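You operate a simulated robot arm through the tools that you are given. There is no shell and no other tool. Be economical: measure what you need, move in short steps, check, and stop when the job is done.

You run a simulated two-armed robot. Do the job below in one go: nothing can be reset, and whatever is moved stays where it is left.

TASK
Lift the strainer out of the pot and stand it in the tray.
Fine: pot held steady, then on the gear case's middle strip; case lamp on; blue rag from the drawer on the cart top, drawer shut. Set down upright: brass strainer, aluminium pot.

Only the result counts: the job must be done as asked and must still hold three seconds after the hand-in. Knocking over, shifting, dropping, spilling or breaking anything else fails it.

THE ROBOT
Two 7-joint arms with two-finger parallel grippers on one trunk, on a base that drives. Base frame: it is fixed to the floor where the robot stands at the start and does not move with it; the origin is under the middle of the robot, x ahead of it, y to its left, z up; the surface under the hand at the start is at about z = 888. Lengths are in mm, angles in degrees, forces in N, time in s.
The left shoulder is at the start at [70, 163, 1395], the right one opposite. With the tool pointing down near the work surface each hand reaches from about 260 to 860 mm from the robot's upright axis, wherever it stands, measured 20 degrees to its own side. Places, roughly: cart drawer [500, 300, 800]; cart top [700, 200, 900]; cloudy sight glass (14x14x1 cm) [500, -600, 800]; cover two [750, -1000, 750]; green lamp button [300, -700, 700]; middle strip of the gear case [700, -800, 800]; pale blue gear case [700, -800, 700]; purple crank can (16x8x16 cm) [900, 0, 1000]; tray [500, 400, 900]. Payload 3.43 kg a hand.
Tool frame (each hand has its own): the origin (TCP) lies between the finger pads and is the grasp point; the fingertips stand 34 mm ahead of it; z points along the fingers, y is the line along which they close. The gripper opens to 128 mm. The fingers are 24 mm wide and 12 mm thick; the gripper's body (48 by 130 mm) begins 96 mm behind the TCP.
Orientation is that of the tool frame in the base frame, as a unit quaternion [x, y, z, w]. With the fingers straight down and closing along the base's y, the tool's x points along the base's -x, its y along +y and its z along -z.

THE INTERFACE
- The arms move only by the tool send_rows. It takes "left_rows", "right_rows" or both (then of equal length, played together; a hand with none holds still); each is text: rows parted by semicolons, each of 7 numbers parted by spaces: the shift along the tool's x, y, z in mm, then the turn, a rotation vector about the tool's x, y, z in degrees, then the gripper command, from -1 (fully open) to 1 (shut), values between in proportion. In form: x y z wx wy wz jaw; .... A call has 1 to 12 rows; each row shifts and turns the commanded pose from where the row before left it, along the tool's axes as they then stand. A row lasts 0.2 s, in which the tool goes at most 50 mm and 8.6 degrees; a call with a longer step from one row to the next is refused whole, and so is a gripper value outside its range. A pose out of reach is approached as far as the arm can. The call stops where the force on the tool passes 40 N (or 10 N more than at its start, if that is more) or the arm is blocked; 0.2 s more then pass. The fingers move at their own pace (about 153 mm/s each) and stop on an object; they squeeze with about 37 N. The grip force told is the motor's: it shows also when the fingers shut on nothing. Time passes only in rows, and 0.2 s behind the last, so rows that do not move let the fingers close. It gives the time, the measured TCP pose, the force on the tool (base axes), the opening and the grip force at its end, in the units of the frame above (readings bear some noise), with the torque about the TCP (base axes, N m) and any sound that the robot's microphone picked up.
- Cameras (640 x 400 px; columns grow to the right, rows downward): "scene" is now at [107, 20.4, 1581.9]; the picture's right is [0.34, -0.94, -0.00], its down [-0.86, -0.31, -0.40] and it looks along [0.38, 0.14, -0.92] (base axes); focal length 214 px, centre (320, 200). "left" rides on the left gripper at [76, 11, -160] in its tool frame; the picture's right is [-0.15, 0.99, 0.00], its down [-0.88, -0.13, -0.46] and it looks along [-0.45, -0.07, 0.89] (tool axes); focal length 234 px, centre (320, 200). "right" rides on the right gripper at [76, -11, -160] in its tool frame; the picture's right is [0.15, 0.99, 0.00], its down [-0.88, 0.13, -0.46] and it looks along [-0.45, 0.07, 0.89] (tool axes); focal length 234 px, centre (320, 200). There is no depth. A picture from a camera that has moved, and an enlarged one, comes with that camera's place and axes in the base frame and with its lens.
- capture(camera): a new picture of that camera. No time passes.
- raise_lower(by): slides the trunk up (or, below 0, down) by that many mm; the arms and the scene camera ride with it, the base frame stays. It gives what a move gives, with no picture.
- drive_base(legs): drives the robot by 1 to 6 legs, each [ahead, left, turn to the left] in mm, mm and degrees, along the robot's own axes; the way and the turn of a leg run together, so that a leg with both is an arc; at most 1500 mm and 180 degrees a leg. The arms and the cameras ride along, it lands a little off, and it stops where it bumps. It gives what a move gives.
- head_to(pan, tilt): turns the head with the scene camera to pan (to the left, within 86 degrees either way) and tilt (down, from -29 to 69), counted from straight ahead of the robot. It gives what a move gives.
- inspect(camera, box): a new picture of the part [left, top, right, bottom] of that camera's present view, enlarged. No time passes.
- sign_off(): hands the job in; it is judged then, once.

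Work in short steps. Places have to be worked out from the pictures, the camera data and where the tool is seen: move nearer, look again, correct. Check each grasp and each placing, and mend what went wrong. You have 120 turns and 92 pictures in all, those below and enlarged ones among them. Open the grippers and draw the arms clear of the work before you hand the job in, unless the task says otherwise; then end with one line.

The tools are called after "Emit:" as a command line: name --argument value ..., lists and objects as JSON in quotes. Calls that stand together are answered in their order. send_rows: Moves the arms, as the interface text tells. Its arguments: {"type":"object","properties":{"left_rows":{"type":"string"},"right_rows":{"type":"string"}},"required":[]} The other tools are called the same way: raise_lower (by) slides the trunk up or down; drive_base (legs) drives the base; head_to (pan, tilt) turns the head that bears the scene camera; capture (camera) takes a picture; inspect (camera, box) takes an enlarged picture of a part of a camera's view; sign_off () hands the job in.

At the start:

```text
time: 0.0
left_eef_pos: [519.1, 232.9, 1215.4]
left_tcp_rot: [0.0, 1.0, 0.001, 0.0]
left_force: [0.5, 0.1, -0.5]
left_wrist_torque: [-0.01, 0.03, -0.01]
left_opening: 128.0
left_grip_force: 0.0
right_eef_pos: [635.9, -360.2, 1152.2]
right_tcp_rot: [-0.001, 1.0, 0.0, 0.0]
right_force: [-0.4, -0.4, 0.1]
right_wrist_torque: [0.01, 0.01, -0.02]
right_opening: 127.8
right_grip_force: 0.0
trunk travel left (down, up): [-875.0, 65.0]
robot x, y, heading: [4.2, 0.6, -0.1]
head pan, tilt: [19.9, 66.5]
```

scene: 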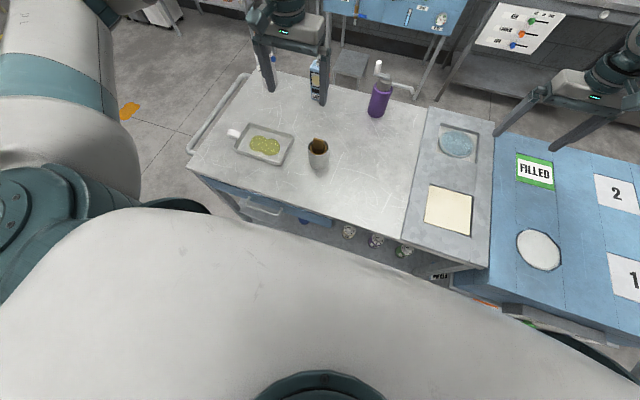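
right: 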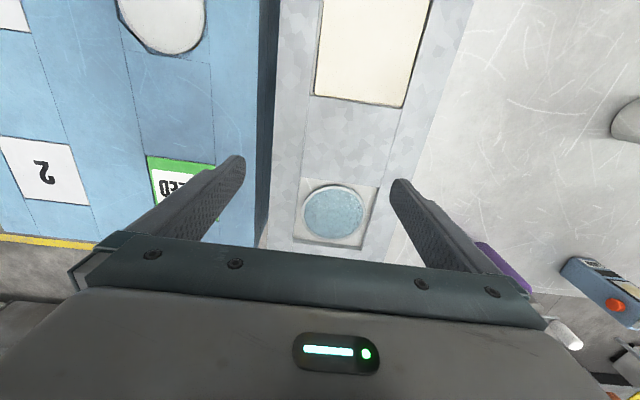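
left: 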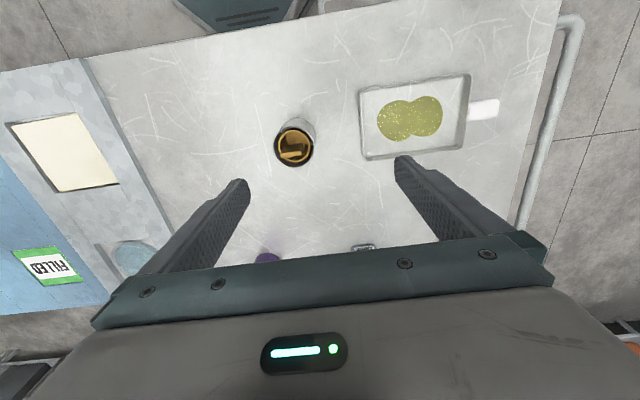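

I look closer at the pot with the strainer, the tray, and the gear case before moving.

Emit:
inspect --camera "left" --box '[220, 60, 520, 250]'

Emit:
inspect --camera "scene" --box '[180, 60, 420, 270]'

Emit:
inspect --camera "scene" --box '[400, 100, 640, 360]'

```text
2.11 times, centred on (370, 155) of left
camera zoom: at [444.1, 243.1, 1374.8], right [0.15, 0.99, 0.0], down [0.88, -0.13, 0.46], along [0.45, -0.07, -0.89], focal length 493 px, centre (215, 295)
```

zoom: 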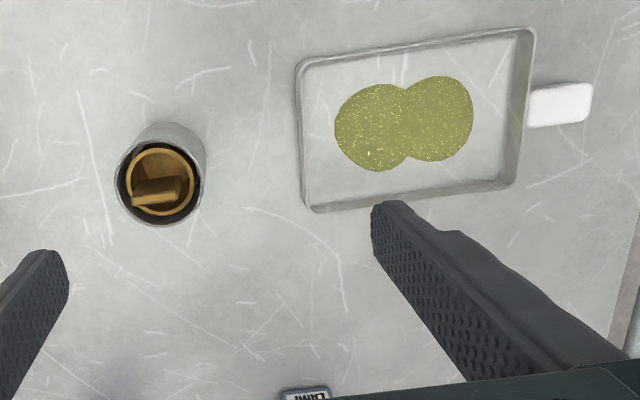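

```text
1.90 times, centred on (300, 165) of scene
camera zoom: at [107.0, 20.4, 1581.9], right [0.34, -0.94, 0.0], down [-0.86, -0.31, -0.4], along [0.38, 0.14, -0.92], focal length 408 px, centre (358, 267)
```

zoom: 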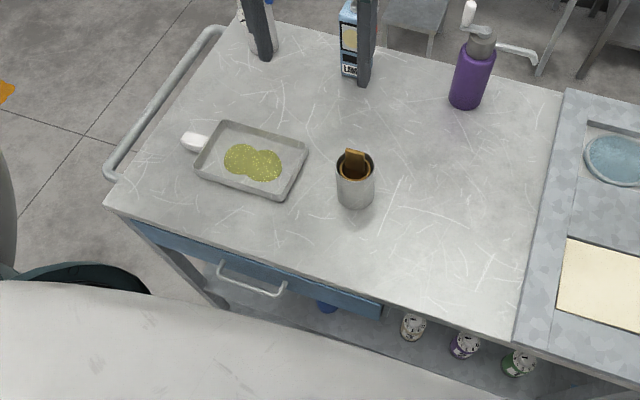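

```text
1.54 times, centred on (520, 230) of scene
camera zoom: at [107.0, 20.4, 1581.9], right [0.34, -0.94, 0.0], down [-0.86, -0.31, -0.4], along [0.38, 0.14, -0.92], focal length 330 px, centre (12, 154)
```

zoom: 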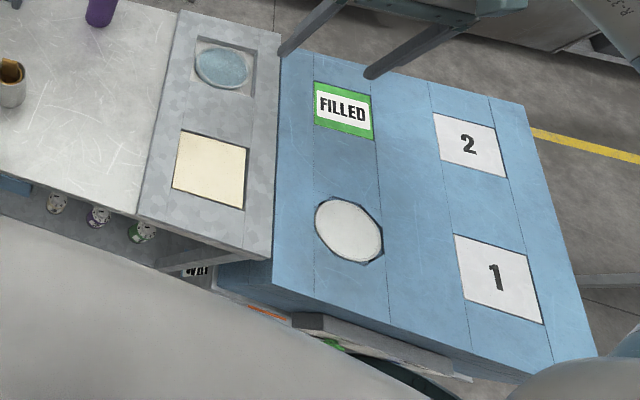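

Triangulated: pot rim centre about (535, 183, 985), diameter about 70. I bring the left hand lower to look at the strainer's tab.

Emit:
send_rows --left_rows "0 -12 35 0 0 0 -1;0 -12 35 0 0 0 -1;0 -12 35 0 0 0 -1"

Emit:
inspect --camera "left" --box '[200, 40, 420, 240]'

```text
time: 0.8
left_eef_pos: [518.3, 194.2, 1108.3]
left_tcp_rot: [0.0, 1.0, 0.0, 0.0]
left_force: [0.0, 0.4, 0.9]
left_wrist_torque: [-0.02, 0.07, 0.01]
left_opening: 128.1
left_grip_force: 0.0
right_eef_pos: [636.3, -360.4, 1151.8]
right_tcp_rot: [0.0, 1.0, -0.001, 0.0]
right_force: [0.3, 0.6, 0.3]
right_wrist_torque: [0.0, 0.01, 0.0]
right_opening: 128.1
right_grip_force: 0.2
trunk travel left (down, up): [-875.0, 65.0]
robot x, y, heading: [1.5, 0.1, 0.0]
head pan, tilt: [19.9, 66.5]
```

```text
2.00 times, centred on (310, 140) of left
camera zoom: at [443.2, 206.2, 1268.5], right [0.15, 0.99, 0.0], down [0.88, -0.13, 0.46], along [0.45, -0.07, -0.89], focal length 468 px, centre (340, 320)
```

zoom: 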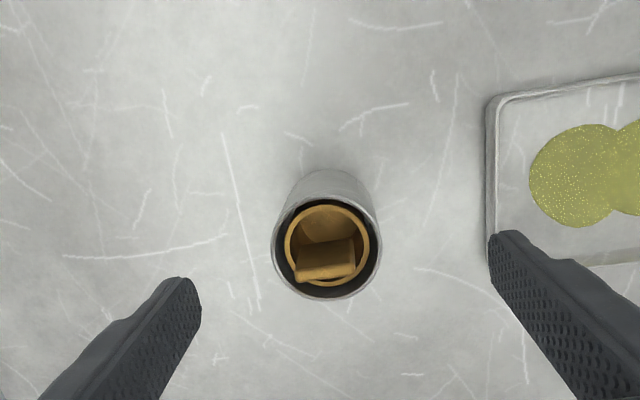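

The tab is a plate standing in the middle of the strainer: top about (536, 183, 1020), wide along y, thin along x. I yaw both hands 90° so they close along x.

Emit:
send_rows --left_rows "0 0 0 0 0 8.2 -1;0 0 0 0 0 8.2 -1;0 0 0 0 0 8.2 -1;0 0 0 0 0 8.2 -1;0 0 0 0 0 8.2 -1;0 0 0 0 0 8.2 -1;0 0 0 0 0 8.2 -1;0 0 0 0 0 8.2 -1;0 0 0 0 0 8.2 -1;0 0 0 0 0 8.2 -1;0 0 0 0 0 8 -1;0 0 0 0 0 0 -1" --right_rows "0 0 0 0 0 8.2 -1;0 0 0 0 0 8.2 -1;0 0 0 0 0 8.2 -1;0 0 0 0 0 8.2 -1;0 0 0 0 0 8.2 -1;0 0 0 0 0 8.2 -1;0 0 0 0 0 8.2 -1;0 0 0 0 0 8.2 -1;0 0 0 0 0 8.2 -1;0 0 0 0 0 8.2 -1;0 0 0 0 0 8 -1;0 0 0 0 0 0 -1"

```text
time: 3.4
left_eef_pos: [519.6, 195.8, 1109.2]
left_tcp_rot: [0.708, 0.706, 0.001, 0.0]
left_force: [0.8, 0.2, 0.1]
left_wrist_torque: [0.03, 0.02, -0.03]
left_opening: 127.9
left_grip_force: 0.1
right_eef_pos: [635.3, -359.4, 1151.3]
right_tcp_rot: [0.707, 0.707, 0.001, 0.0]
right_force: [0.6, -1.1, 0.5]
right_wrist_torque: [-0.01, -0.02, -0.04]
right_opening: 128.2
right_grip_force: 0.0
trunk travel left (down, up): [-875.0, 65.0]
robot x, y, heading: [2.4, -3.8, 0.2]
head pan, tilt: [19.9, 66.5]
```

Yaws done. Now tilting the right hand to approach the pot from −y, about 35° below horizontal, and moving partway.

Emit:
send_rows --right_rows "0 0 0 0 7.86 0 -1;0 0 0 0 7.86 0 -1;0 0 0 0 7.86 0 -1;0 0 0 0 7.86 0 -1;0 0 0 0 7.86 0 -1;0 0 0 0 7.86 0 -1;0 0 0 0 7.86 0 -1;13.4 -10 43.7 0 0 0 -1;13.4 -10 43.7 0 0 0 -1;13.4 -10 43.7 0 0 0 -1;13.4 -10 43.7 0 0 0 -1;13.4 -10 43.7 0 0 0 -1"

Emit:
capture --camera "right"

Emit:
capture --camera "scene"

```text
time: 6.0
left_eef_pos: [520.1, 197.2, 1109.2]
left_tcp_rot: [0.707, 0.707, -0.001, 0.001]
left_force: [0.7, -0.2, -1.0]
left_wrist_torque: [0.0, -0.05, 0.03]
left_opening: 128.0
left_grip_force: 0.2
right_eef_pos: [583.5, -143.3, 1081.9]
right_tcp_rot: [0.627, 0.627, 0.326, -0.326]
right_force: [0.0, -1.0, -0.1]
right_wrist_torque: [0.0, 0.01, -0.02]
right_opening: 127.9
right_grip_force: 0.1
trunk travel left (down, up): [-875.0, 65.0]
robot x, y, heading: [1.9, -1.8, 0.1]
head pan, tilt: [19.9, 66.5]
```

```text
84 pictures are left
camera right: at [572.8, -230.9, 1235.2], right [0.99, 0.08, 0.12], down [0.13, -0.88, -0.46], along [0.07, 0.47, -0.88], focal length 234 px, centre (320, 200)
```

right: 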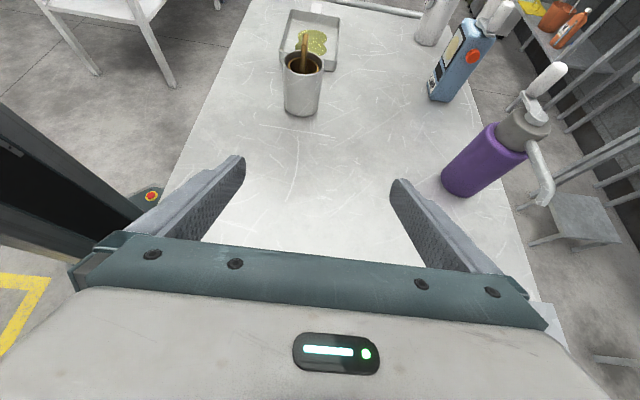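

```text
83 pictures are left
camera scene: at [107.0, 21.6, 1581.9], right [0.34, -0.94, 0.0], down [-0.86, -0.31, -0.4], along [0.38, 0.13, -0.92], focal length 214 px, centre (320, 200)
```

scene: 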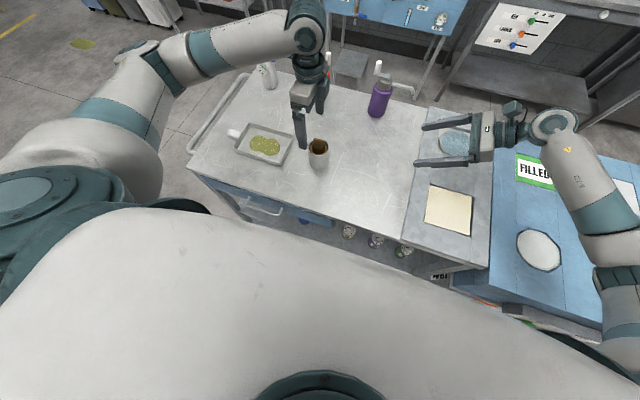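

I zoom on the pot from the right camera to verify heights.

Emit:
inspect --camera "right" --box '[250, 10, 370, 130]'

```text
3.33 times, centred on (310, 70) of right
camera zoom: at [572.8, -230.9, 1235.2], right [0.99, 0.08, 0.12], down [0.13, -0.88, -0.46], along [0.07, 0.47, -0.88], focal length 781 px, centre (353, 633)
```

zoom: 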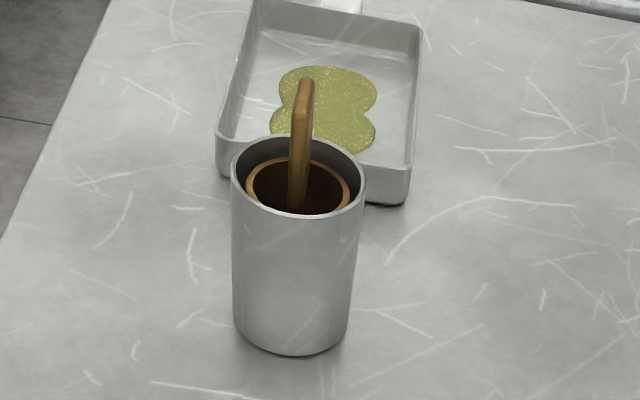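

Tab top confirmed near z 1022, about 45 above the rim. Moving the right hand to pre-grasp beside the pot.

Emit:
send_rows --right_rows "13.5 -9.3 42.6 0 0 0 -1;13.5 -9.3 42.6 0 0 0 -1;13.5 -9.3 42.6 0 0 0 -1;13.5 -9.3 42.6 0 0 0 -1;13.5 -9.3 42.6 0 0 0 -1"

Emit:
capture --camera "right"

Emit:
capture --camera "left"

```text
time: 7.2
left_eef_pos: [519.7, 198.7, 1109.4]
left_tcp_rot: [0.707, 0.707, -0.001, 0.001]
left_force: [-0.3, -0.1, 0.3]
left_wrist_torque: [-0.02, -0.01, 0.0]
left_opening: 128.3
left_grip_force: 0.0
right_eef_pos: [539.9, 72.5, 1015.4]
right_tcp_rot: [0.627, 0.627, 0.327, -0.327]
right_force: [0.3, 0.5, 0.2]
right_wrist_torque: [-0.02, 0.03, -0.02]
right_opening: 127.6
right_grip_force: 0.0
trunk travel left (down, up): [-875.0, 65.0]
robot x, y, heading: [0.6, -0.4, -0.0]
head pan, tilt: [19.9, 66.5]
```

```text
81 pictures are left
camera right: at [529.3, -15.4, 1168.4], right [0.99, 0.08, 0.12], down [0.13, -0.88, -0.46], along [0.07, 0.47, -0.88], focal length 234 px, centre (320, 200)
```

right: 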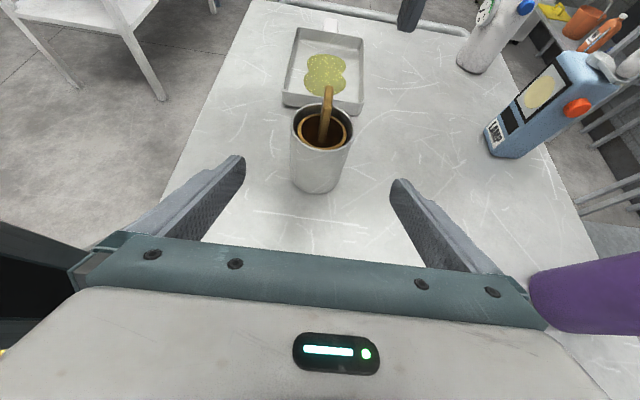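

```text
80 pictures are left
camera left: at [531.2, 273.2, 1268.9], right [0.99, -0.15, 0.0], down [-0.13, -0.88, 0.46], along [-0.07, -0.45, -0.89], focal length 234 px, centre (320, 200)
```

left: 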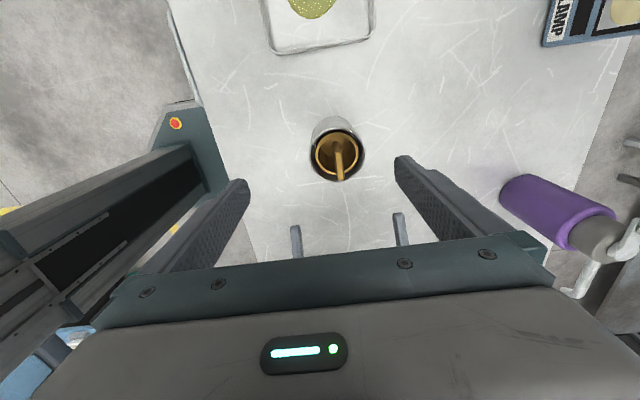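

Pot judged at about (540, 181), rim about 975–980. Advancing the right hand along its fingers around the pot.

Emit:
send_rows --right_rows "-2 0 43 0 0 0 -1;-2 0 43 0 0 0 -1;-2 0 43 0 0 0 -1"

Emit:
capture --camera "right"

Emit:
capture --camera "left"

```text
time: 8.0
left_eef_pos: [519.5, 196.1, 1109.7]
left_tcp_rot: [0.707, 0.707, 0.0, -0.001]
left_force: [0.0, -0.9, -0.8]
left_wrist_torque: [-0.01, -0.03, -0.02]
left_opening: 128.0
left_grip_force: 0.2
right_eef_pos: [541.1, 172.6, 935.3]
right_tcp_rot: [0.629, 0.626, 0.327, -0.325]
right_force: [0.6, 0.6, -0.4]
right_wrist_torque: [0.0, -0.01, -0.04]
right_opening: 127.8
right_grip_force: 0.1
trunk travel left (down, up): [-875.0, 65.0]
robot x, y, heading: [-0.6, -1.7, 0.1]
head pan, tilt: [19.9, 66.5]
```

```text
79 pictures are left
camera right: at [529.3, 84.2, 1088.4], right [0.99, 0.08, 0.12], down [0.13, -0.88, -0.46], along [0.07, 0.47, -0.88], focal length 234 px, centre (320, 200)
```

right: 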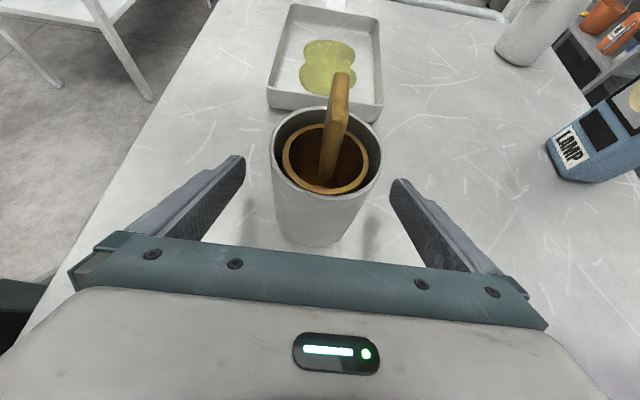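

```text
78 pictures are left
camera left: at [531.1, 272.1, 1269.1], right [0.99, -0.15, 0.0], down [-0.13, -0.88, 0.46], along [-0.07, -0.45, -0.89], focal length 234 px, centre (320, 200)
```

left: 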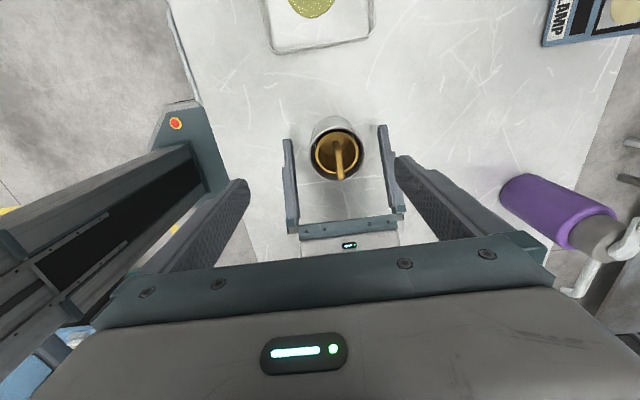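

The pot is centred between the fingers. Advance 8 mm more and close the right gripper.

Emit:
send_rows --right_rows "2 -2 8 0 0 0 -1;0 0 0 0 0 0 0;0 0 0 0 0 0 0.3;0 0 0 0 0 0 0.6;0 0 0 0 0 0 1;0 0 0 0 0 0 1"

Emit:
capture --camera "left"

```text
time: 9.4
left_eef_pos: [519.1, 195.5, 1109.6]
left_tcp_rot: [0.707, 0.707, 0.0, 0.0]
left_force: [0.5, 0.1, 0.0]
left_wrist_torque: [-0.01, -0.01, 0.02]
left_opening: 128.2
left_grip_force: 0.1
right_eef_pos: [537.4, 179.6, 930.7]
right_tcp_rot: [0.628, 0.627, 0.326, -0.326]
right_force: [0.2, 0.3, 1.3]
right_wrist_torque: [0.02, 0.0, 0.03]
right_opening: 69.7
right_grip_force: 36.7
trunk travel left (down, up): [-875.0, 65.0]
robot x, y, heading: [-2.4, 0.8, 0.1]
head pan, tilt: [19.9, 66.5]
```

```text
77 pictures are left
camera left: at [530.9, 271.8, 1269.3], right [0.99, -0.15, 0.0], down [-0.13, -0.88, 0.46], along [-0.07, -0.45, -0.89], focal length 234 px, centre (320, 200)
```

left: 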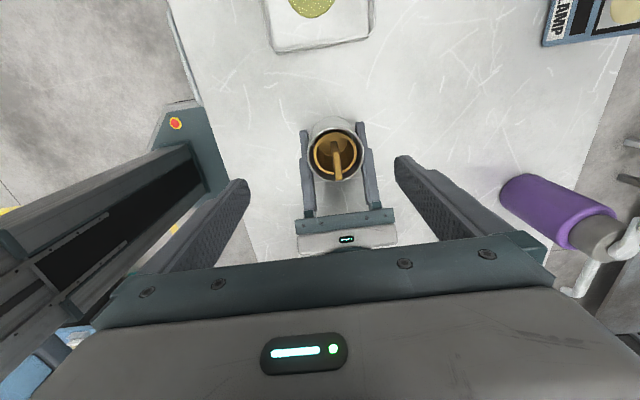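

Pot gripped (69.7 mm, 37 N). Left hand: centre over the tab and descend partway with the jaws half-open, then look.

Emit:
send_rows --left_rows "-6.5 9.5 0 0 0 0 0;-6.5 9.5 0 0 0 0 0;0 0 30 0 0 0 0;0 0 28 0 0 0 0"

Emit:
inspect --camera "left" --box '[220, 80, 460, 280]'

Emit:
inspect --camera "right" --box '[220, 0, 460, 220]'

```text
time: 10.4
left_eef_pos: [540.7, 183.2, 1052.6]
left_tcp_rot: [0.708, 0.707, 0.0, 0.0]
left_force: [0.3, 0.8, 0.2]
left_wrist_torque: [-0.01, 0.0, -0.03]
left_opening: 64.1
left_grip_force: 0.1
right_eef_pos: [538.7, 179.9, 931.9]
right_tcp_rot: [0.627, 0.628, 0.326, -0.327]
right_force: [-0.4, 0.4, 1.0]
right_wrist_torque: [0.03, -0.02, -0.07]
right_opening: 69.9
right_grip_force: 37.3
trunk travel left (down, up): [-875.0, 65.0]
robot x, y, heading: [-1.9, -0.4, -0.2]
head pan, tilt: [19.9, 66.5]
```

```text
2.00 times, centred on (340, 180) of left
camera zoom: at [551.5, 259.8, 1211.6], right [0.99, -0.15, 0.0], down [-0.13, -0.88, 0.46], along [-0.07, -0.45, -0.89], focal length 468 px, centre (280, 240)
```

zoom: 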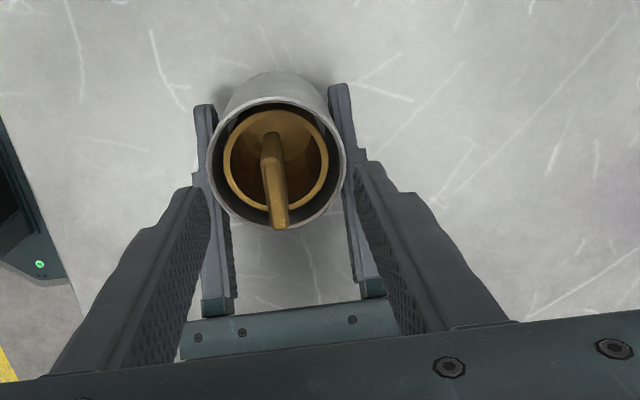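

```text
1.82 times, centred on (340, 110) of right
camera zoom: at [526.5, 91.8, 1086.1], right [0.99, 0.08, 0.12], down [0.13, -0.88, -0.46], along [0.07, 0.47, -0.88], focal length 426 px, centre (284, 364)
```

zoom: 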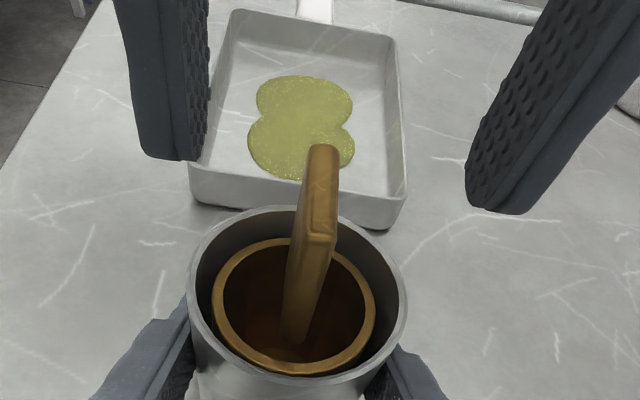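

Tab lies between the left fingers; rim appears at about z 970, tab top about 1012. Lower 40 mm more so the tips stay just above the rim, then close.

Emit:
send_rows --left_rows "0 0 20 0 0 0 0;0 0 19 0 0 0 0;0 0 0 0 0 0 0"

Emit:
inspect --camera "right" --box '[220, 0, 460, 220]'

```text
time: 11.2
left_eef_pos: [539.0, 182.3, 1013.7]
left_tcp_rot: [0.707, 0.707, -0.001, 0.0]
left_force: [-0.5, 0.9, -0.5]
left_wrist_torque: [0.02, -0.04, 0.03]
left_opening: 64.0
left_grip_force: 0.1
right_eef_pos: [537.6, 179.3, 932.2]
right_tcp_rot: [0.628, 0.628, 0.326, -0.326]
right_force: [0.1, -1.1, 0.8]
right_wrist_torque: [-0.01, 0.02, 0.0]
right_opening: 69.9
right_grip_force: 37.6
trunk travel left (down, up): [-875.0, 65.0]
robot x, y, heading: [1.6, -0.3, 0.2]
head pan, tilt: [19.9, 66.5]
```

```text
1.82 times, centred on (340, 110) of right
camera zoom: at [526.5, 91.8, 1086.1], right [0.99, 0.08, 0.12], down [0.13, -0.88, -0.46], along [0.07, 0.47, -0.88], focal length 426 px, centre (284, 364)
```

zoom: 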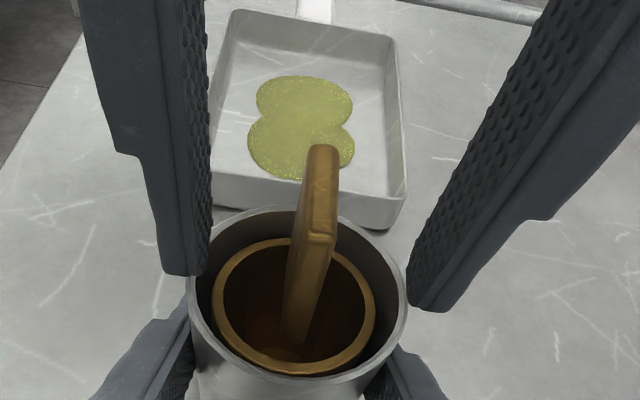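

Fingers are around the tab. Closing the left gripper gently.

Emit:
send_rows --left_rows "0 0 0 0 0 0 0.3;0 0 0 0 0 0 0.6;0 0 0 0 0 0 0.9;0 0 0 0 0 0 1;0 0 0 0 0 0 1"

Emit:
inspect --camera "right" --box '[220, 0, 460, 220]'

```text
time: 12.4
left_eef_pos: [540.7, 183.1, 1012.8]
left_tcp_rot: [0.707, 0.707, 0.0, 0.0]
left_force: [-0.3, -0.1, -0.4]
left_wrist_torque: [0.01, 0.01, 0.03]
left_opening: 7.9
left_grip_force: 37.5
right_eef_pos: [537.0, 179.7, 932.7]
right_tcp_rot: [0.628, 0.627, 0.327, -0.326]
right_force: [-0.2, -0.8, 2.1]
right_wrist_torque: [-0.04, -0.02, 0.03]
right_opening: 70.0
right_grip_force: 36.7
trunk travel left (down, up): [-875.0, 65.0]
robot x, y, heading: [0.5, 0.6, -0.1]
head pan, tilt: [19.9, 66.5]
```

```text
1.82 times, centred on (340, 110) of right
camera zoom: at [526.5, 91.9, 1086.1], right [0.99, 0.08, 0.12], down [0.13, -0.88, -0.46], along [0.07, 0.47, -0.88], focal length 426 px, centre (284, 364)
```

zoom: 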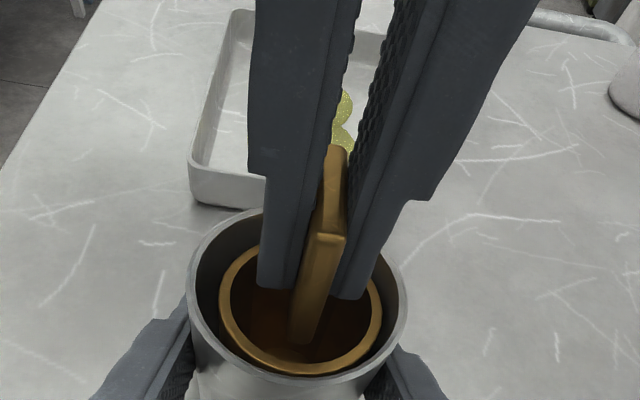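

Tab gripped (7.9 mm, 37 N). Lifting straight up, slowly.

Emit:
send_rows --left_rows "0 0 -8 0 0 0 1;0 0 -12 0 0 0 1;0 0 -20 0 0 0 1;0 0 -20 0 0 0 1;0 0 -20 0 0 0 1"

Emit:
capture --camera "right"

```text
time: 13.6
left_eef_pos: [538.7, 182.9, 1092.9]
left_tcp_rot: [0.707, 0.707, 0.0, 0.0]
left_force: [0.6, 0.0, -0.3]
left_wrist_torque: [0.01, 0.02, -0.02]
left_opening: 8.1
left_grip_force: 37.0
right_eef_pos: [537.8, 179.6, 932.3]
right_tcp_rot: [0.627, 0.628, 0.325, -0.327]
right_force: [-0.7, -1.1, 1.2]
right_wrist_torque: [0.01, 0.0, 0.05]
right_opening: 70.0
right_grip_force: 36.9
trunk travel left (down, up): [-875.0, 65.0]
robot x, y, heading: [-0.8, 2.1, -0.3]
head pan, tilt: [19.9, 66.5]
```

```text
72 pictures are left
camera right: at [526.5, 91.9, 1086.0], right [0.99, 0.08, 0.12], down [0.13, -0.88, -0.46], along [0.07, 0.47, -0.88], focal length 234 px, centre (320, 200)
```

right: 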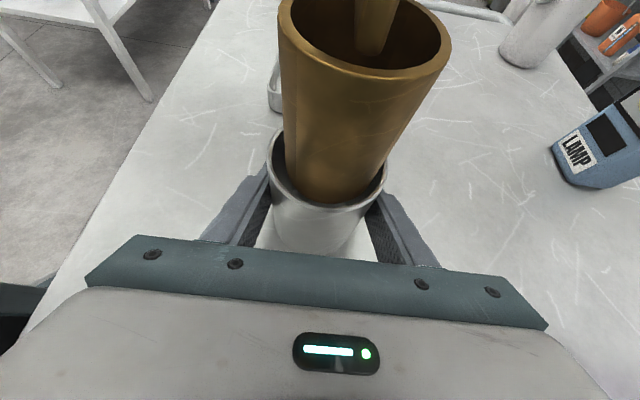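

Strainer is coming out cleanly. Lifting another 80 mm to clear the rim.

Emit:
send_rows --left_rows "0 0 -20 0 0 0 1;0 0 -20 0 0 0 1;0 0 -20 0 0 0 1;0 0 -20 0 0 0 1"

Emit:
capture --camera "right"

Emit:
capture --camera "scene"

```text
time: 14.6
left_eef_pos: [537.6, 181.5, 1174.2]
left_tcp_rot: [0.706, 0.708, 0.0, 0.0]
left_force: [0.0, 0.4, -1.2]
left_wrist_torque: [0.0, 0.01, 0.01]
left_opening: 8.3
left_grip_force: 37.2
right_eef_pos: [537.3, 180.0, 931.9]
right_tcp_rot: [0.627, 0.627, 0.326, -0.327]
right_force: [-1.0, 0.1, 1.0]
right_wrist_torque: [-0.04, 0.0, 0.01]
right_opening: 70.2
right_grip_force: 36.7
trunk travel left (down, up): [-875.0, 65.0]
robot x, y, heading: [1.8, -2.3, -0.1]
head pan, tilt: [19.9, 66.5]
```

```text
71 pictures are left
camera right: at [526.5, 91.9, 1086.0], right [0.99, 0.08, 0.12], down [0.13, -0.88, -0.46], along [0.07, 0.47, -0.88], focal length 234 px, centre (320, 200)
```

right: 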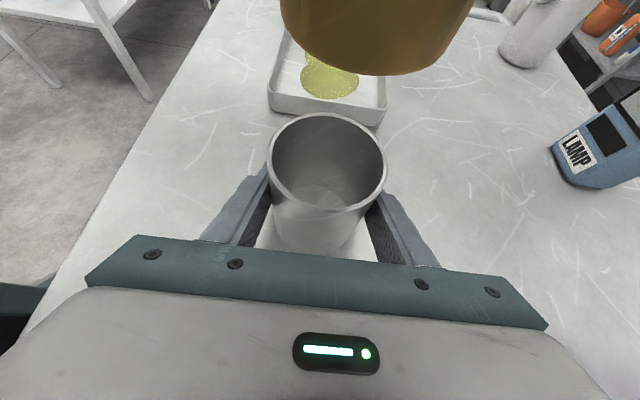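

```text
70 pictures are left
camera scene: at [106.8, 20.3, 1581.9], right [0.34, -0.94, 0.0], down [-0.86, -0.31, -0.4], along [0.38, 0.14, -0.92], focal length 214 px, centre (320, 200)
```

scene: 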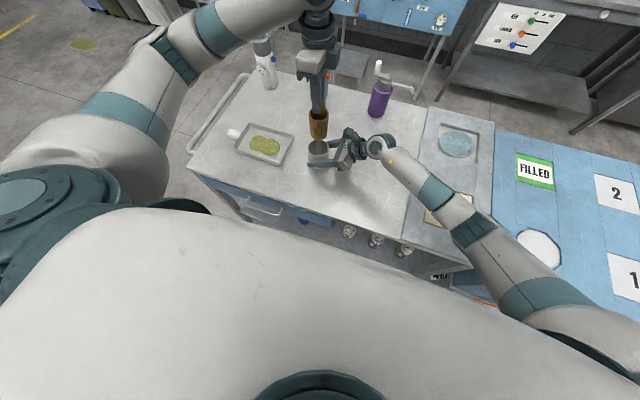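

Strainer is out; its bottom sits about 125 below the left TCP. Carrying it over +y above the tray.

Emit:
send_rows --left_rows "30 0 -5 0 0 0 1;45 0 -5 0 0 0 1;45 0 0 0 0 0 1;45 0 0 0 0 0 1;40 0 0 0 0 0 1;25 0 0 0 0 0 1;0 0 0 0 0 0 1"

Emit:
capture --camera "left"

Emit:
inspect --camera "scene" --box '[180, 60, 380, 240]'

Emit:
inspect --camera "right" --box '[220, 0, 440, 200]'

```text
time: 16.2
left_eef_pos: [536.8, 412.0, 1182.9]
left_tcp_rot: [0.707, 0.707, -0.001, 0.0]
left_force: [-0.2, 0.1, -1.7]
left_wrist_torque: [0.0, -0.01, 0.02]
left_opening: 8.1
left_grip_force: 37.1
right_eef_pos: [537.1, 180.3, 932.8]
right_tcp_rot: [0.627, 0.627, 0.326, -0.326]
right_force: [1.1, -0.3, 2.2]
right_wrist_torque: [-0.03, -0.03, 0.02]
right_opening: 70.1
right_grip_force: 37.4
trunk travel left (down, up): [-875.0, 65.0]
robot x, y, heading: [-2.0, -0.7, 0.1]
head pan, tilt: [19.9, 66.5]
```

```text
69 pictures are left
camera left: at [549.0, 487.8, 1342.3], right [0.99, -0.15, 0.0], down [-0.13, -0.88, 0.46], along [-0.07, -0.45, -0.89], focal length 234 px, centre (320, 200)
```

left: 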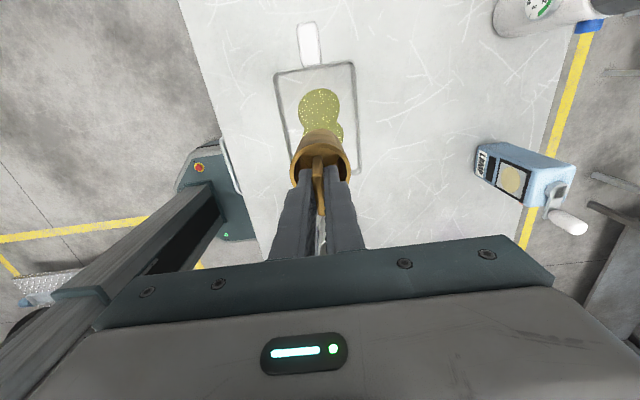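

```text
2.22 times, centred on (280, 150) of scene
camera zoom: at [107.1, 20.4, 1581.9], right [0.34, -0.94, 0.0], down [-0.86, -0.31, -0.4], along [0.38, 0.14, -0.92], focal length 477 px, centre (409, 311)
```

zoom: 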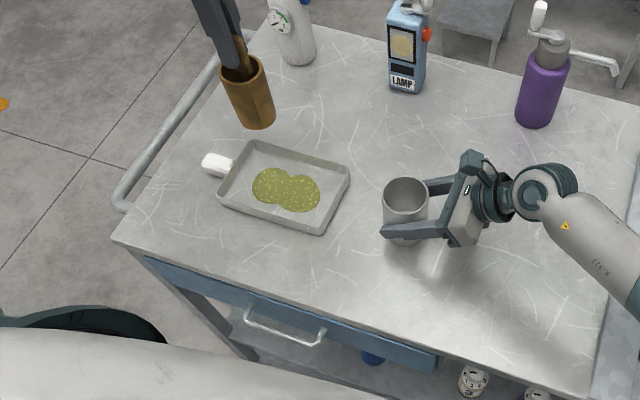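

```text
2.00 times, centred on (330, 100) of right
camera zoom: at [526.5, 92.1, 1086.0], right [0.99, 0.08, 0.12], down [0.13, -0.88, -0.46], along [0.07, 0.47, -0.88], focal length 468 px, centre (300, 400)
```

zoom: 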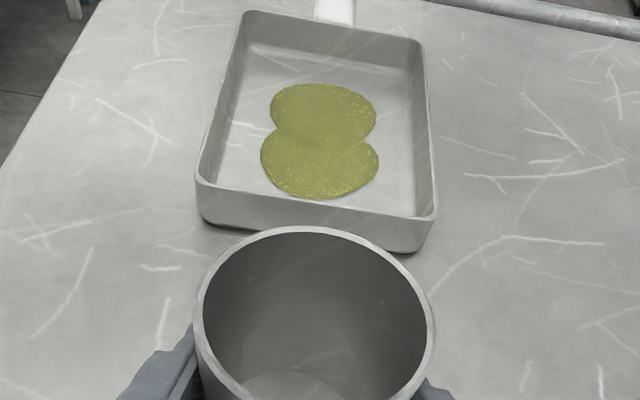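

Tray spans about x 476–609, y 312–505, centre (541, 409); the strainer is over it. Descending to about 25 mm above the expected contact.

Emit:
send_rows --left_rows "0 4 30 0 0 0 1;0 0 40 0 0 0 1;0 0 40 0 0 0 1;0 0 28 0 0 0 1;0 0 0 0 0 0 1"

Emit:
inspect --camera "right" --box '[220, 0, 440, 200]'

Emit:
inspect --camera "scene" --box '[180, 60, 380, 240]'

```text
time: 17.4
left_eef_pos: [542.2, 413.1, 1045.7]
left_tcp_rot: [0.707, 0.708, 0.0, 0.0]
left_force: [-0.4, -0.1, -1.1]
left_wrist_torque: [-0.01, 0.02, 0.0]
left_opening: 8.2
left_grip_force: 36.9
right_eef_pos: [537.9, 179.5, 932.7]
right_tcp_rot: [0.628, 0.627, 0.327, -0.326]
right_force: [0.1, 0.7, 1.4]
right_wrist_torque: [-0.01, 0.02, 0.01]
right_opening: 69.7
right_grip_force: 36.7
trunk travel left (down, up): [-875.0, 65.0]
robot x, y, heading: [-1.6, 2.9, -0.1]
head pan, tilt: [19.9, 66.5]
```

```text
2.00 times, centred on (330, 100) of right
camera zoom: at [526.5, 92.1, 1086.0], right [0.99, 0.08, 0.12], down [0.13, -0.88, -0.46], along [0.07, 0.47, -0.88], focal length 468 px, centre (300, 400)
```

zoom: 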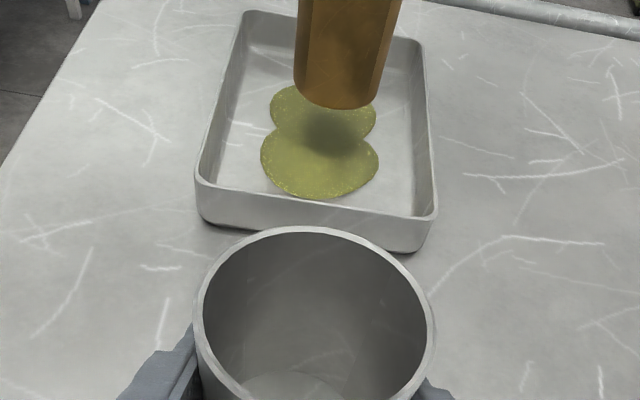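

```text
2.22 times, centred on (280, 150) of scene
camera zoom: at [106.8, 20.6, 1581.9], right [0.34, -0.94, 0.0], down [-0.86, -0.31, -0.4], along [0.38, 0.14, -0.92], focal length 477 px, centre (409, 311)
```

zoom: 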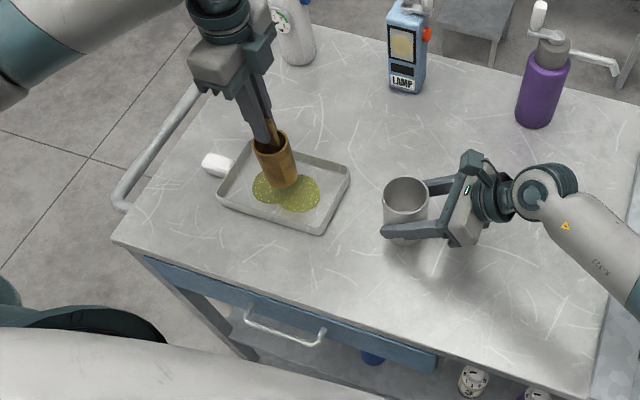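

Over the tray, upright. Lowering in small steps until the force shows contact.

Emit:
send_rows --left_rows "0 0 5 0 0 0 1;0 0 5 0 0 0 1;0 0 5 0 0 0 1;0 0 3 0 0 0 1;0 0 0 0 0 0 1"

Emit:
inspect --camera "right" --box '[260, 0, 400, 120]'

```text
time: 18.6
left_eef_pos: [544.0, 412.7, 1027.0]
left_tcp_rot: [0.707, 0.707, 0.0, 0.0]
left_force: [0.2, 0.0, -0.4]
left_wrist_torque: [0.0, 0.0, 0.0]
left_opening: 8.2
left_grip_force: 37.2
right_eef_pos: [537.3, 180.4, 932.8]
right_tcp_rot: [0.627, 0.627, 0.327, -0.326]
right_force: [-0.7, 1.2, 1.6]
right_wrist_torque: [0.05, -0.01, -0.01]
right_opening: 69.7
right_grip_force: 36.5
trunk travel left (down, up): [-875.0, 65.0]
robot x, y, heading: [1.5, 3.2, 0.2]
head pan, tilt: [19.9, 66.5]
```

```text
3.33 times, centred on (330, 60) of right
camera zoom: at [526.5, 92.1, 1086.1], right [0.99, 0.08, 0.12], down [0.13, -0.88, -0.46], along [0.07, 0.47, -0.88], focal length 781 px, centre (287, 667)
```

zoom: 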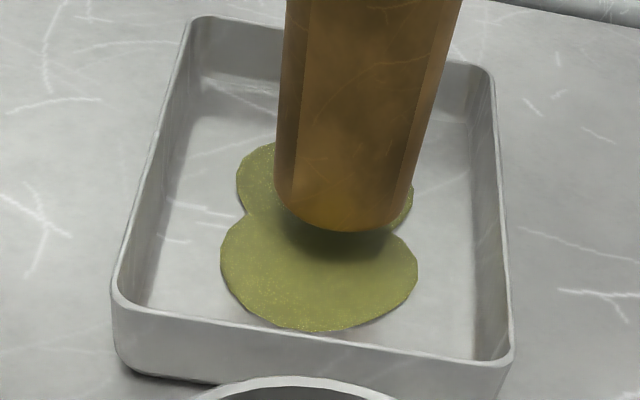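

Still a few mm above. Continue in 2 mm steps.

Emit:
send_rows --left_rows "0 0 2 0 0 0 1;0 0 2 0 0 0 1;0 0 2 0 0 0 1;0 0 2 0 0 0 1;0 0 0 0 0 0 1"

```text
time: 19.8
left_eef_pos: [542.7, 413.0, 1018.5]
left_tcp_rot: [0.707, 0.707, 0.0, 0.0]
left_force: [-0.4, -0.6, -0.1]
left_wrist_torque: [0.02, -0.03, -0.02]
left_opening: 8.0
left_grip_force: 37.0
right_eef_pos: [536.9, 180.4, 931.3]
right_tcp_rot: [0.627, 0.627, 0.327, -0.326]
right_force: [-1.1, 0.9, 1.8]
right_wrist_torque: [0.05, 0.01, 0.0]
right_opening: 69.9
right_grip_force: 36.6
trunk travel left (down, up): [-875.0, 65.0]
robot x, y, heading: [5.1, 2.3, -0.1]
head pan, tilt: [19.9, 66.5]
```

Emit:
send_rows --left_rows "0 0 1 0 0 0 1;0 0 1 0 0 0 1;0 0 1 0 0 0 1;0 0 1 0 0 0 1;0 0 0 0 0 0 1"

Emit:
inspect --camera "right" --box '[260, 0, 400, 120]'

```text
time: 21.0
left_eef_pos: [541.7, 412.6, 1014.7]
left_tcp_rot: [0.707, 0.707, 0.0, -0.001]
left_force: [0.8, -0.3, -1.1]
left_wrist_torque: [0.0, 0.02, -0.02]
left_opening: 8.2
left_grip_force: 37.0
right_eef_pos: [537.3, 180.1, 932.1]
right_tcp_rot: [0.627, 0.627, 0.326, -0.327]
right_force: [-0.2, 0.5, 0.7]
right_wrist_torque: [0.09, 0.01, 0.0]
right_opening: 69.8
right_grip_force: 36.9
trunk travel left (down, up): [-875.0, 65.0]
robot x, y, heading: [-0.5, -2.0, 0.1]
head pan, tilt: [19.9, 66.5]
```

```text
3.33 times, centred on (330, 60) of right
camera zoom: at [526.5, 92.1, 1086.1], right [0.99, 0.08, 0.12], down [0.13, -0.88, -0.46], along [0.07, 0.47, -0.88], focal length 781 px, centre (287, 667)
```

zoom: 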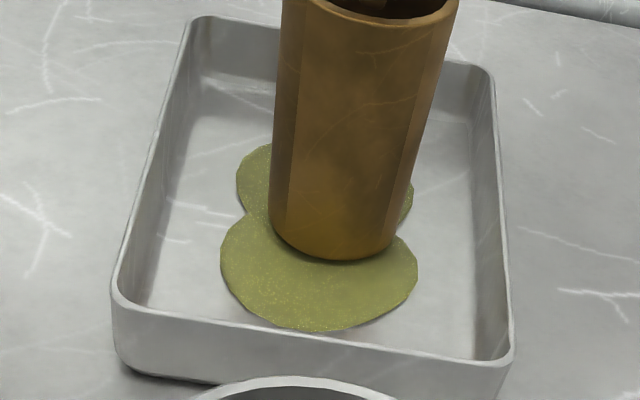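

Almost down; 1 mm more at a time.

Emit:
send_rows --left_rows "0 0 1 0 0 0 1;0 0 1 0 0 0 1;0 0 1 0 0 0 1;0 0 0 0 0 0 1"

```text
time: 22.0
left_eef_pos: [542.5, 412.4, 1012.3]
left_tcp_rot: [0.707, 0.707, 0.0, 0.0]
left_force: [0.4, -0.2, -1.0]
left_wrist_torque: [0.01, -0.02, -0.02]
left_opening: 8.0
left_grip_force: 37.1
right_eef_pos: [538.4, 179.1, 933.2]
right_tcp_rot: [0.627, 0.627, 0.326, -0.327]
right_force: [0.8, -0.1, 1.9]
right_wrist_torque: [0.03, -0.01, 0.01]
right_opening: 70.0
right_grip_force: 37.0
trunk travel left (down, up): [-875.0, 65.0]
robot x, y, heading: [1.2, -2.9, 0.2]
head pan, tilt: [19.9, 66.5]
```

Emit:
send_rows --left_rows "0 0 1 0 0 0 1;0 0 1 0 0 0 1;0 0 0 0 0 0 1"

Emit:
inspect --camera "right" --box '[260, 0, 400, 120]'

```text
time: 22.8
left_eef_pos: [542.5, 412.6, 1012.9]
left_tcp_rot: [0.706, 0.708, 0.001, 0.002]
left_force: [-0.6, 0.4, 11.1]
left_wrist_torque: [0.01, 0.09, -0.02]
left_opening: 8.2
left_grip_force: 37.4
right_eef_pos: [537.4, 178.8, 933.1]
right_tcp_rot: [0.626, 0.628, 0.326, -0.327]
right_force: [0.9, 0.7, -0.1]
right_wrist_torque: [0.0, -0.01, -0.02]
right_opening: 70.1
right_grip_force: 36.4
trunk travel left (down, up): [-875.0, 65.0]
robot x, y, heading: [1.0, 2.0, 0.1]
head pan, tilt: [19.9, 66.5]
```

```text
3.33 times, centred on (330, 60) of right
camera zoom: at [525.7, 91.5, 1086.4], right [0.99, 0.08, 0.12], down [0.13, -0.88, -0.46], along [0.07, 0.47, -0.88], focal length 781 px, centre (287, 667)
```

zoom: 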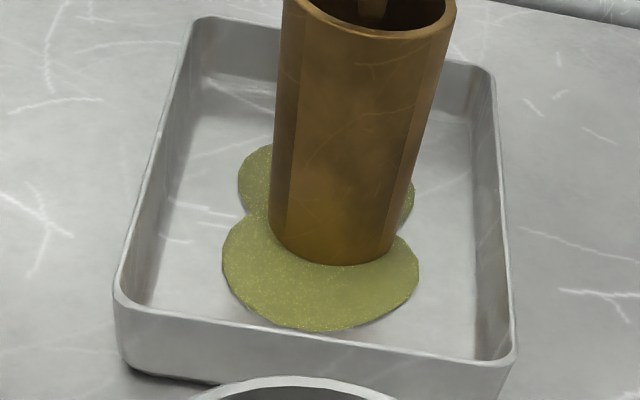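

Contact felt (11 N). Ease back 0.5 mm, open, then withdraw upward.

Emit:
send_rows --left_rows "0 0 -0.7 0 0 0 1;0 0 0 0 0 0 0.85;0 0 0 0 0 0 0.6;0 0 0 0 0 0 0.3;0 0 0 0 0 0 0;0 0 -20 0 0 0 0;0 0 -40 0 0 0 0;0 0 -40 0 0 0 0;0 0 -40 0 0 0 0"

Emit:
capture --camera "right"

Emit:
capture --camera "left"

```text
time: 24.8
left_eef_pos: [540.7, 412.6, 1152.8]
left_tcp_rot: [0.707, 0.707, 0.0, 0.0]
left_force: [0.8, 0.2, 0.7]
left_wrist_torque: [0.0, 0.0, 0.03]
left_opening: 64.2
left_grip_force: 0.1
right_eef_pos: [536.4, 178.7, 932.7]
right_tcp_rot: [0.627, 0.628, 0.326, -0.327]
right_force: [0.0, -0.8, 1.2]
right_wrist_torque: [-0.06, 0.02, 0.0]
right_opening: 69.9
right_grip_force: 37.5
trunk travel left (down, up): [-875.0, 65.0]
robot x, y, heading: [0.4, -1.3, 0.1]
head pan, tilt: [19.9, 66.5]
```

```text
61 pictures are left
camera right: at [526.4, 91.6, 1086.0], right [0.99, 0.08, 0.12], down [0.13, -0.88, -0.46], along [0.07, 0.47, -0.88], focal length 234 px, centre (320, 200)
```

right: 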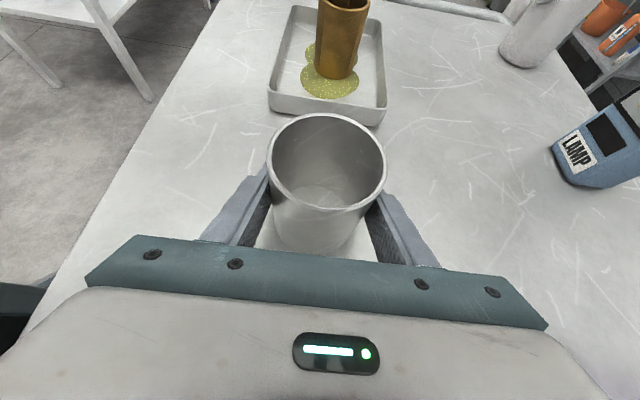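

```text
60 pictures are left
camera left: at [553.0, 487.7, 1312.4], right [0.99, -0.15, 0.0], down [-0.13, -0.88, 0.46], along [-0.07, -0.45, -0.89], focal length 234 px, centre (320, 200)
```

left: 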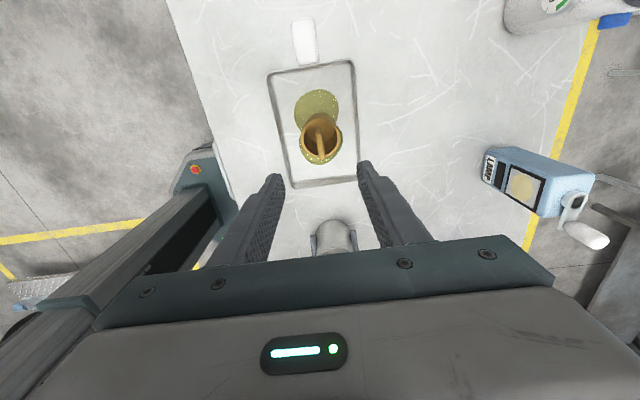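

Strainer stands in the tray. Now lift the pot 120 mm, raise the left hand, and turn the head right to study the gear case.

Emit:
send_rows --left_rows "0 0 -15 0 0 0 0;0 0 -15 0 0 0 0;0 0 -15 0 0 0 0;0 0 0 0 0 0 0" --right_rows "24.6 0 -17.2 0 0 0 1;24.6 0 -17.2 0 0 0 1;24.6 0 -17.2 0 0 0 1;24.6 0 -17.2 0 0 0 1"

Emit:
head_to --pan -45 --tilt 50

Emit:
capture --camera "scene"

```text
time: 25.8
left_eef_pos: [542.1, 412.3, 1196.7]
left_tcp_rot: [0.707, 0.708, 0.0, -0.001]
left_force: [-0.5, 0.0, 0.9]
left_wrist_torque: [0.0, 0.01, 0.04]
left_opening: 63.8
left_grip_force: 0.0
right_eef_pos: [539.7, 180.0, 1052.2]
right_tcp_rot: [0.628, 0.627, 0.327, -0.326]
right_force: [-0.1, -0.2, -1.1]
right_wrist_torque: [-0.01, 0.02, -0.01]
right_opening: 69.8
right_grip_force: 37.5
trunk travel left (down, up): [-875.0, 65.0]
robot x, y, heading: [2.8, 3.6, -0.0]
head pan, tilt: [19.9, 66.5]
```

```text
time: 27.1
left_eef_pos: [542.1, 412.7, 1196.8]
left_tcp_rot: [0.707, 0.707, 0.0, 0.0]
left_force: [-0.6, -0.5, -0.2]
left_wrist_torque: [0.02, 0.0, 0.03]
left_opening: 63.9
left_grip_force: 0.0
right_eef_pos: [540.2, 181.0, 1051.3]
right_tcp_rot: [0.628, 0.626, 0.327, -0.326]
right_force: [-0.1, -0.7, -0.5]
right_wrist_torque: [0.03, 0.06, 0.01]
right_opening: 70.0
right_grip_force: 37.1
trunk travel left (down, up): [-875.0, 65.0]
robot x, y, heading: [-2.0, -0.8, -0.2]
head pan, tilt: [-45.0, 50.0]
```

```text
59 pictures are left
camera scene: at [106.2, -53.8, 1601.5], right [-0.71, -0.71, 0.0], down [-0.54, 0.54, -0.64], along [0.45, -0.45, -0.77], focal length 214 px, centre (320, 200)
```

scene: 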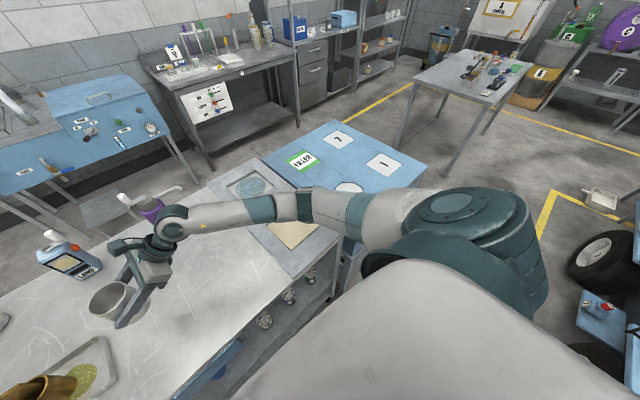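

The case spans about x 330–1010, y −400…−1115, so the middle strip lies near y −757; the way is clear. I back up 150 and slide right 620.

Emit:
drive_base --legs '[[-150, 0, 0], [0, -620, 0]]'

Emit:
head_to --pan -10 --tilt 60

Emit:
capture --camera "scene"

Emit:
capture --camera "right"

```text
time: 31.6
left_eef_pos: [394.3, -216.6, 1196.1]
left_tcp_rot: [0.711, 0.703, -0.001, 0.0]
left_force: [0.3, 0.7, -0.4]
left_wrist_torque: [-0.02, 0.02, 0.0]
left_opening: 64.0
left_grip_force: 0.1
right_eef_pos: [387.7, -447.3, 1050.8]
right_tcp_rot: [0.632, 0.623, 0.328, -0.324]
right_force: [-0.3, 0.1, 0.3]
right_wrist_torque: [0.01, -0.05, 0.02]
right_opening: 69.5
right_grip_force: 36.6
trunk travel left (down, up): [-875.0, 65.0]
robot x, y, heading: [-154.3, -619.7, -0.8]
head pan, tilt: [-45.0, 50.0]
```

```text
time: 32.6
left_eef_pos: [394.2, -216.3, 1196.6]
left_tcp_rot: [0.712, 0.702, 0.0, 0.0]
left_force: [0.7, 0.1, -0.4]
left_wrist_torque: [0.02, -0.01, 0.0]
left_opening: 63.9
left_grip_force: 0.0
right_eef_pos: [388.7, -448.3, 1051.4]
right_tcp_rot: [0.632, 0.623, 0.329, -0.324]
right_force: [0.2, -0.4, -0.5]
right_wrist_torque: [-0.01, 0.03, 0.0]
right_opening: 70.1
right_grip_force: 37.1
trunk travel left (down, up): [-875.0, 65.0]
robot x, y, heading: [-151.5, -621.2, -1.0]
head pan, tilt: [-10.0, 60.0]
```

```text
58 pictures are left
camera scene: at [-36.8, -633.1, 1589.0], right [-0.19, -0.98, 0.0], down [-0.85, 0.16, -0.5], along [0.49, -0.09, -0.87], focal length 214 px, centre (320, 200)
```

scene: 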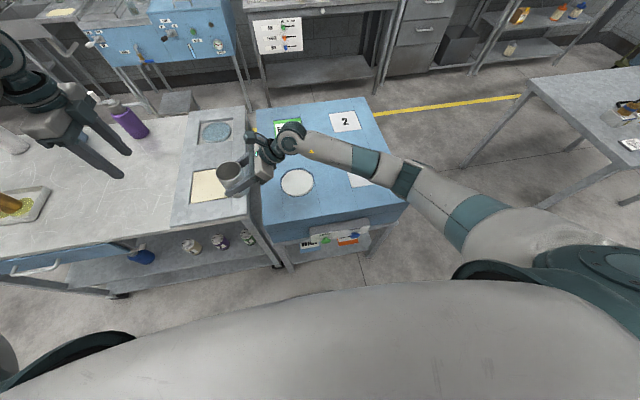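

```text
57 pictures are left
camera right: at [375.4, -535.0, 1205.4], right [0.99, 0.07, 0.12], down [0.12, -0.88, -0.46], along [0.07, 0.47, -0.88], focal length 234 px, centre (320, 200)
```

right: 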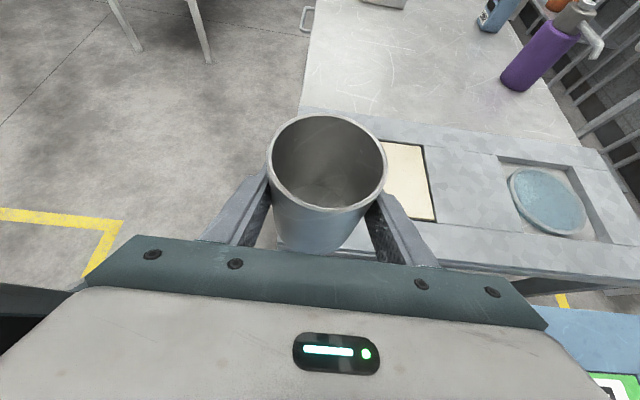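

I zoom in on the case top and front panel.

Emit:
inspect --camera "scene" --box '[240, 90, 420, 270]'

```text
2.22 times, centred on (330, 180) of scene
camera zoom: at [-36.8, -633.1, 1589.0], right [-0.19, -0.98, 0.0], down [-0.85, 0.16, -0.5], along [0.49, -0.09, -0.87], focal length 477 px, centre (298, 244)
```

zoom: 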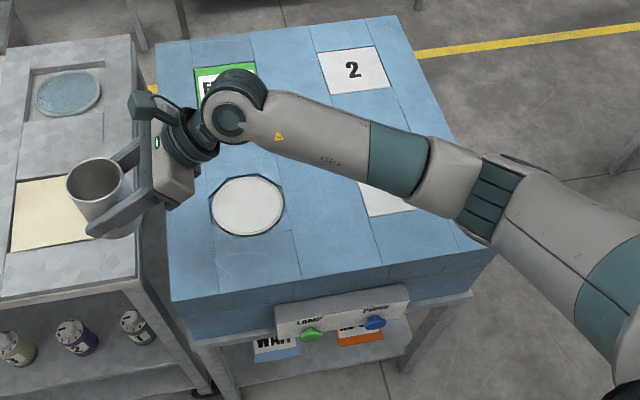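

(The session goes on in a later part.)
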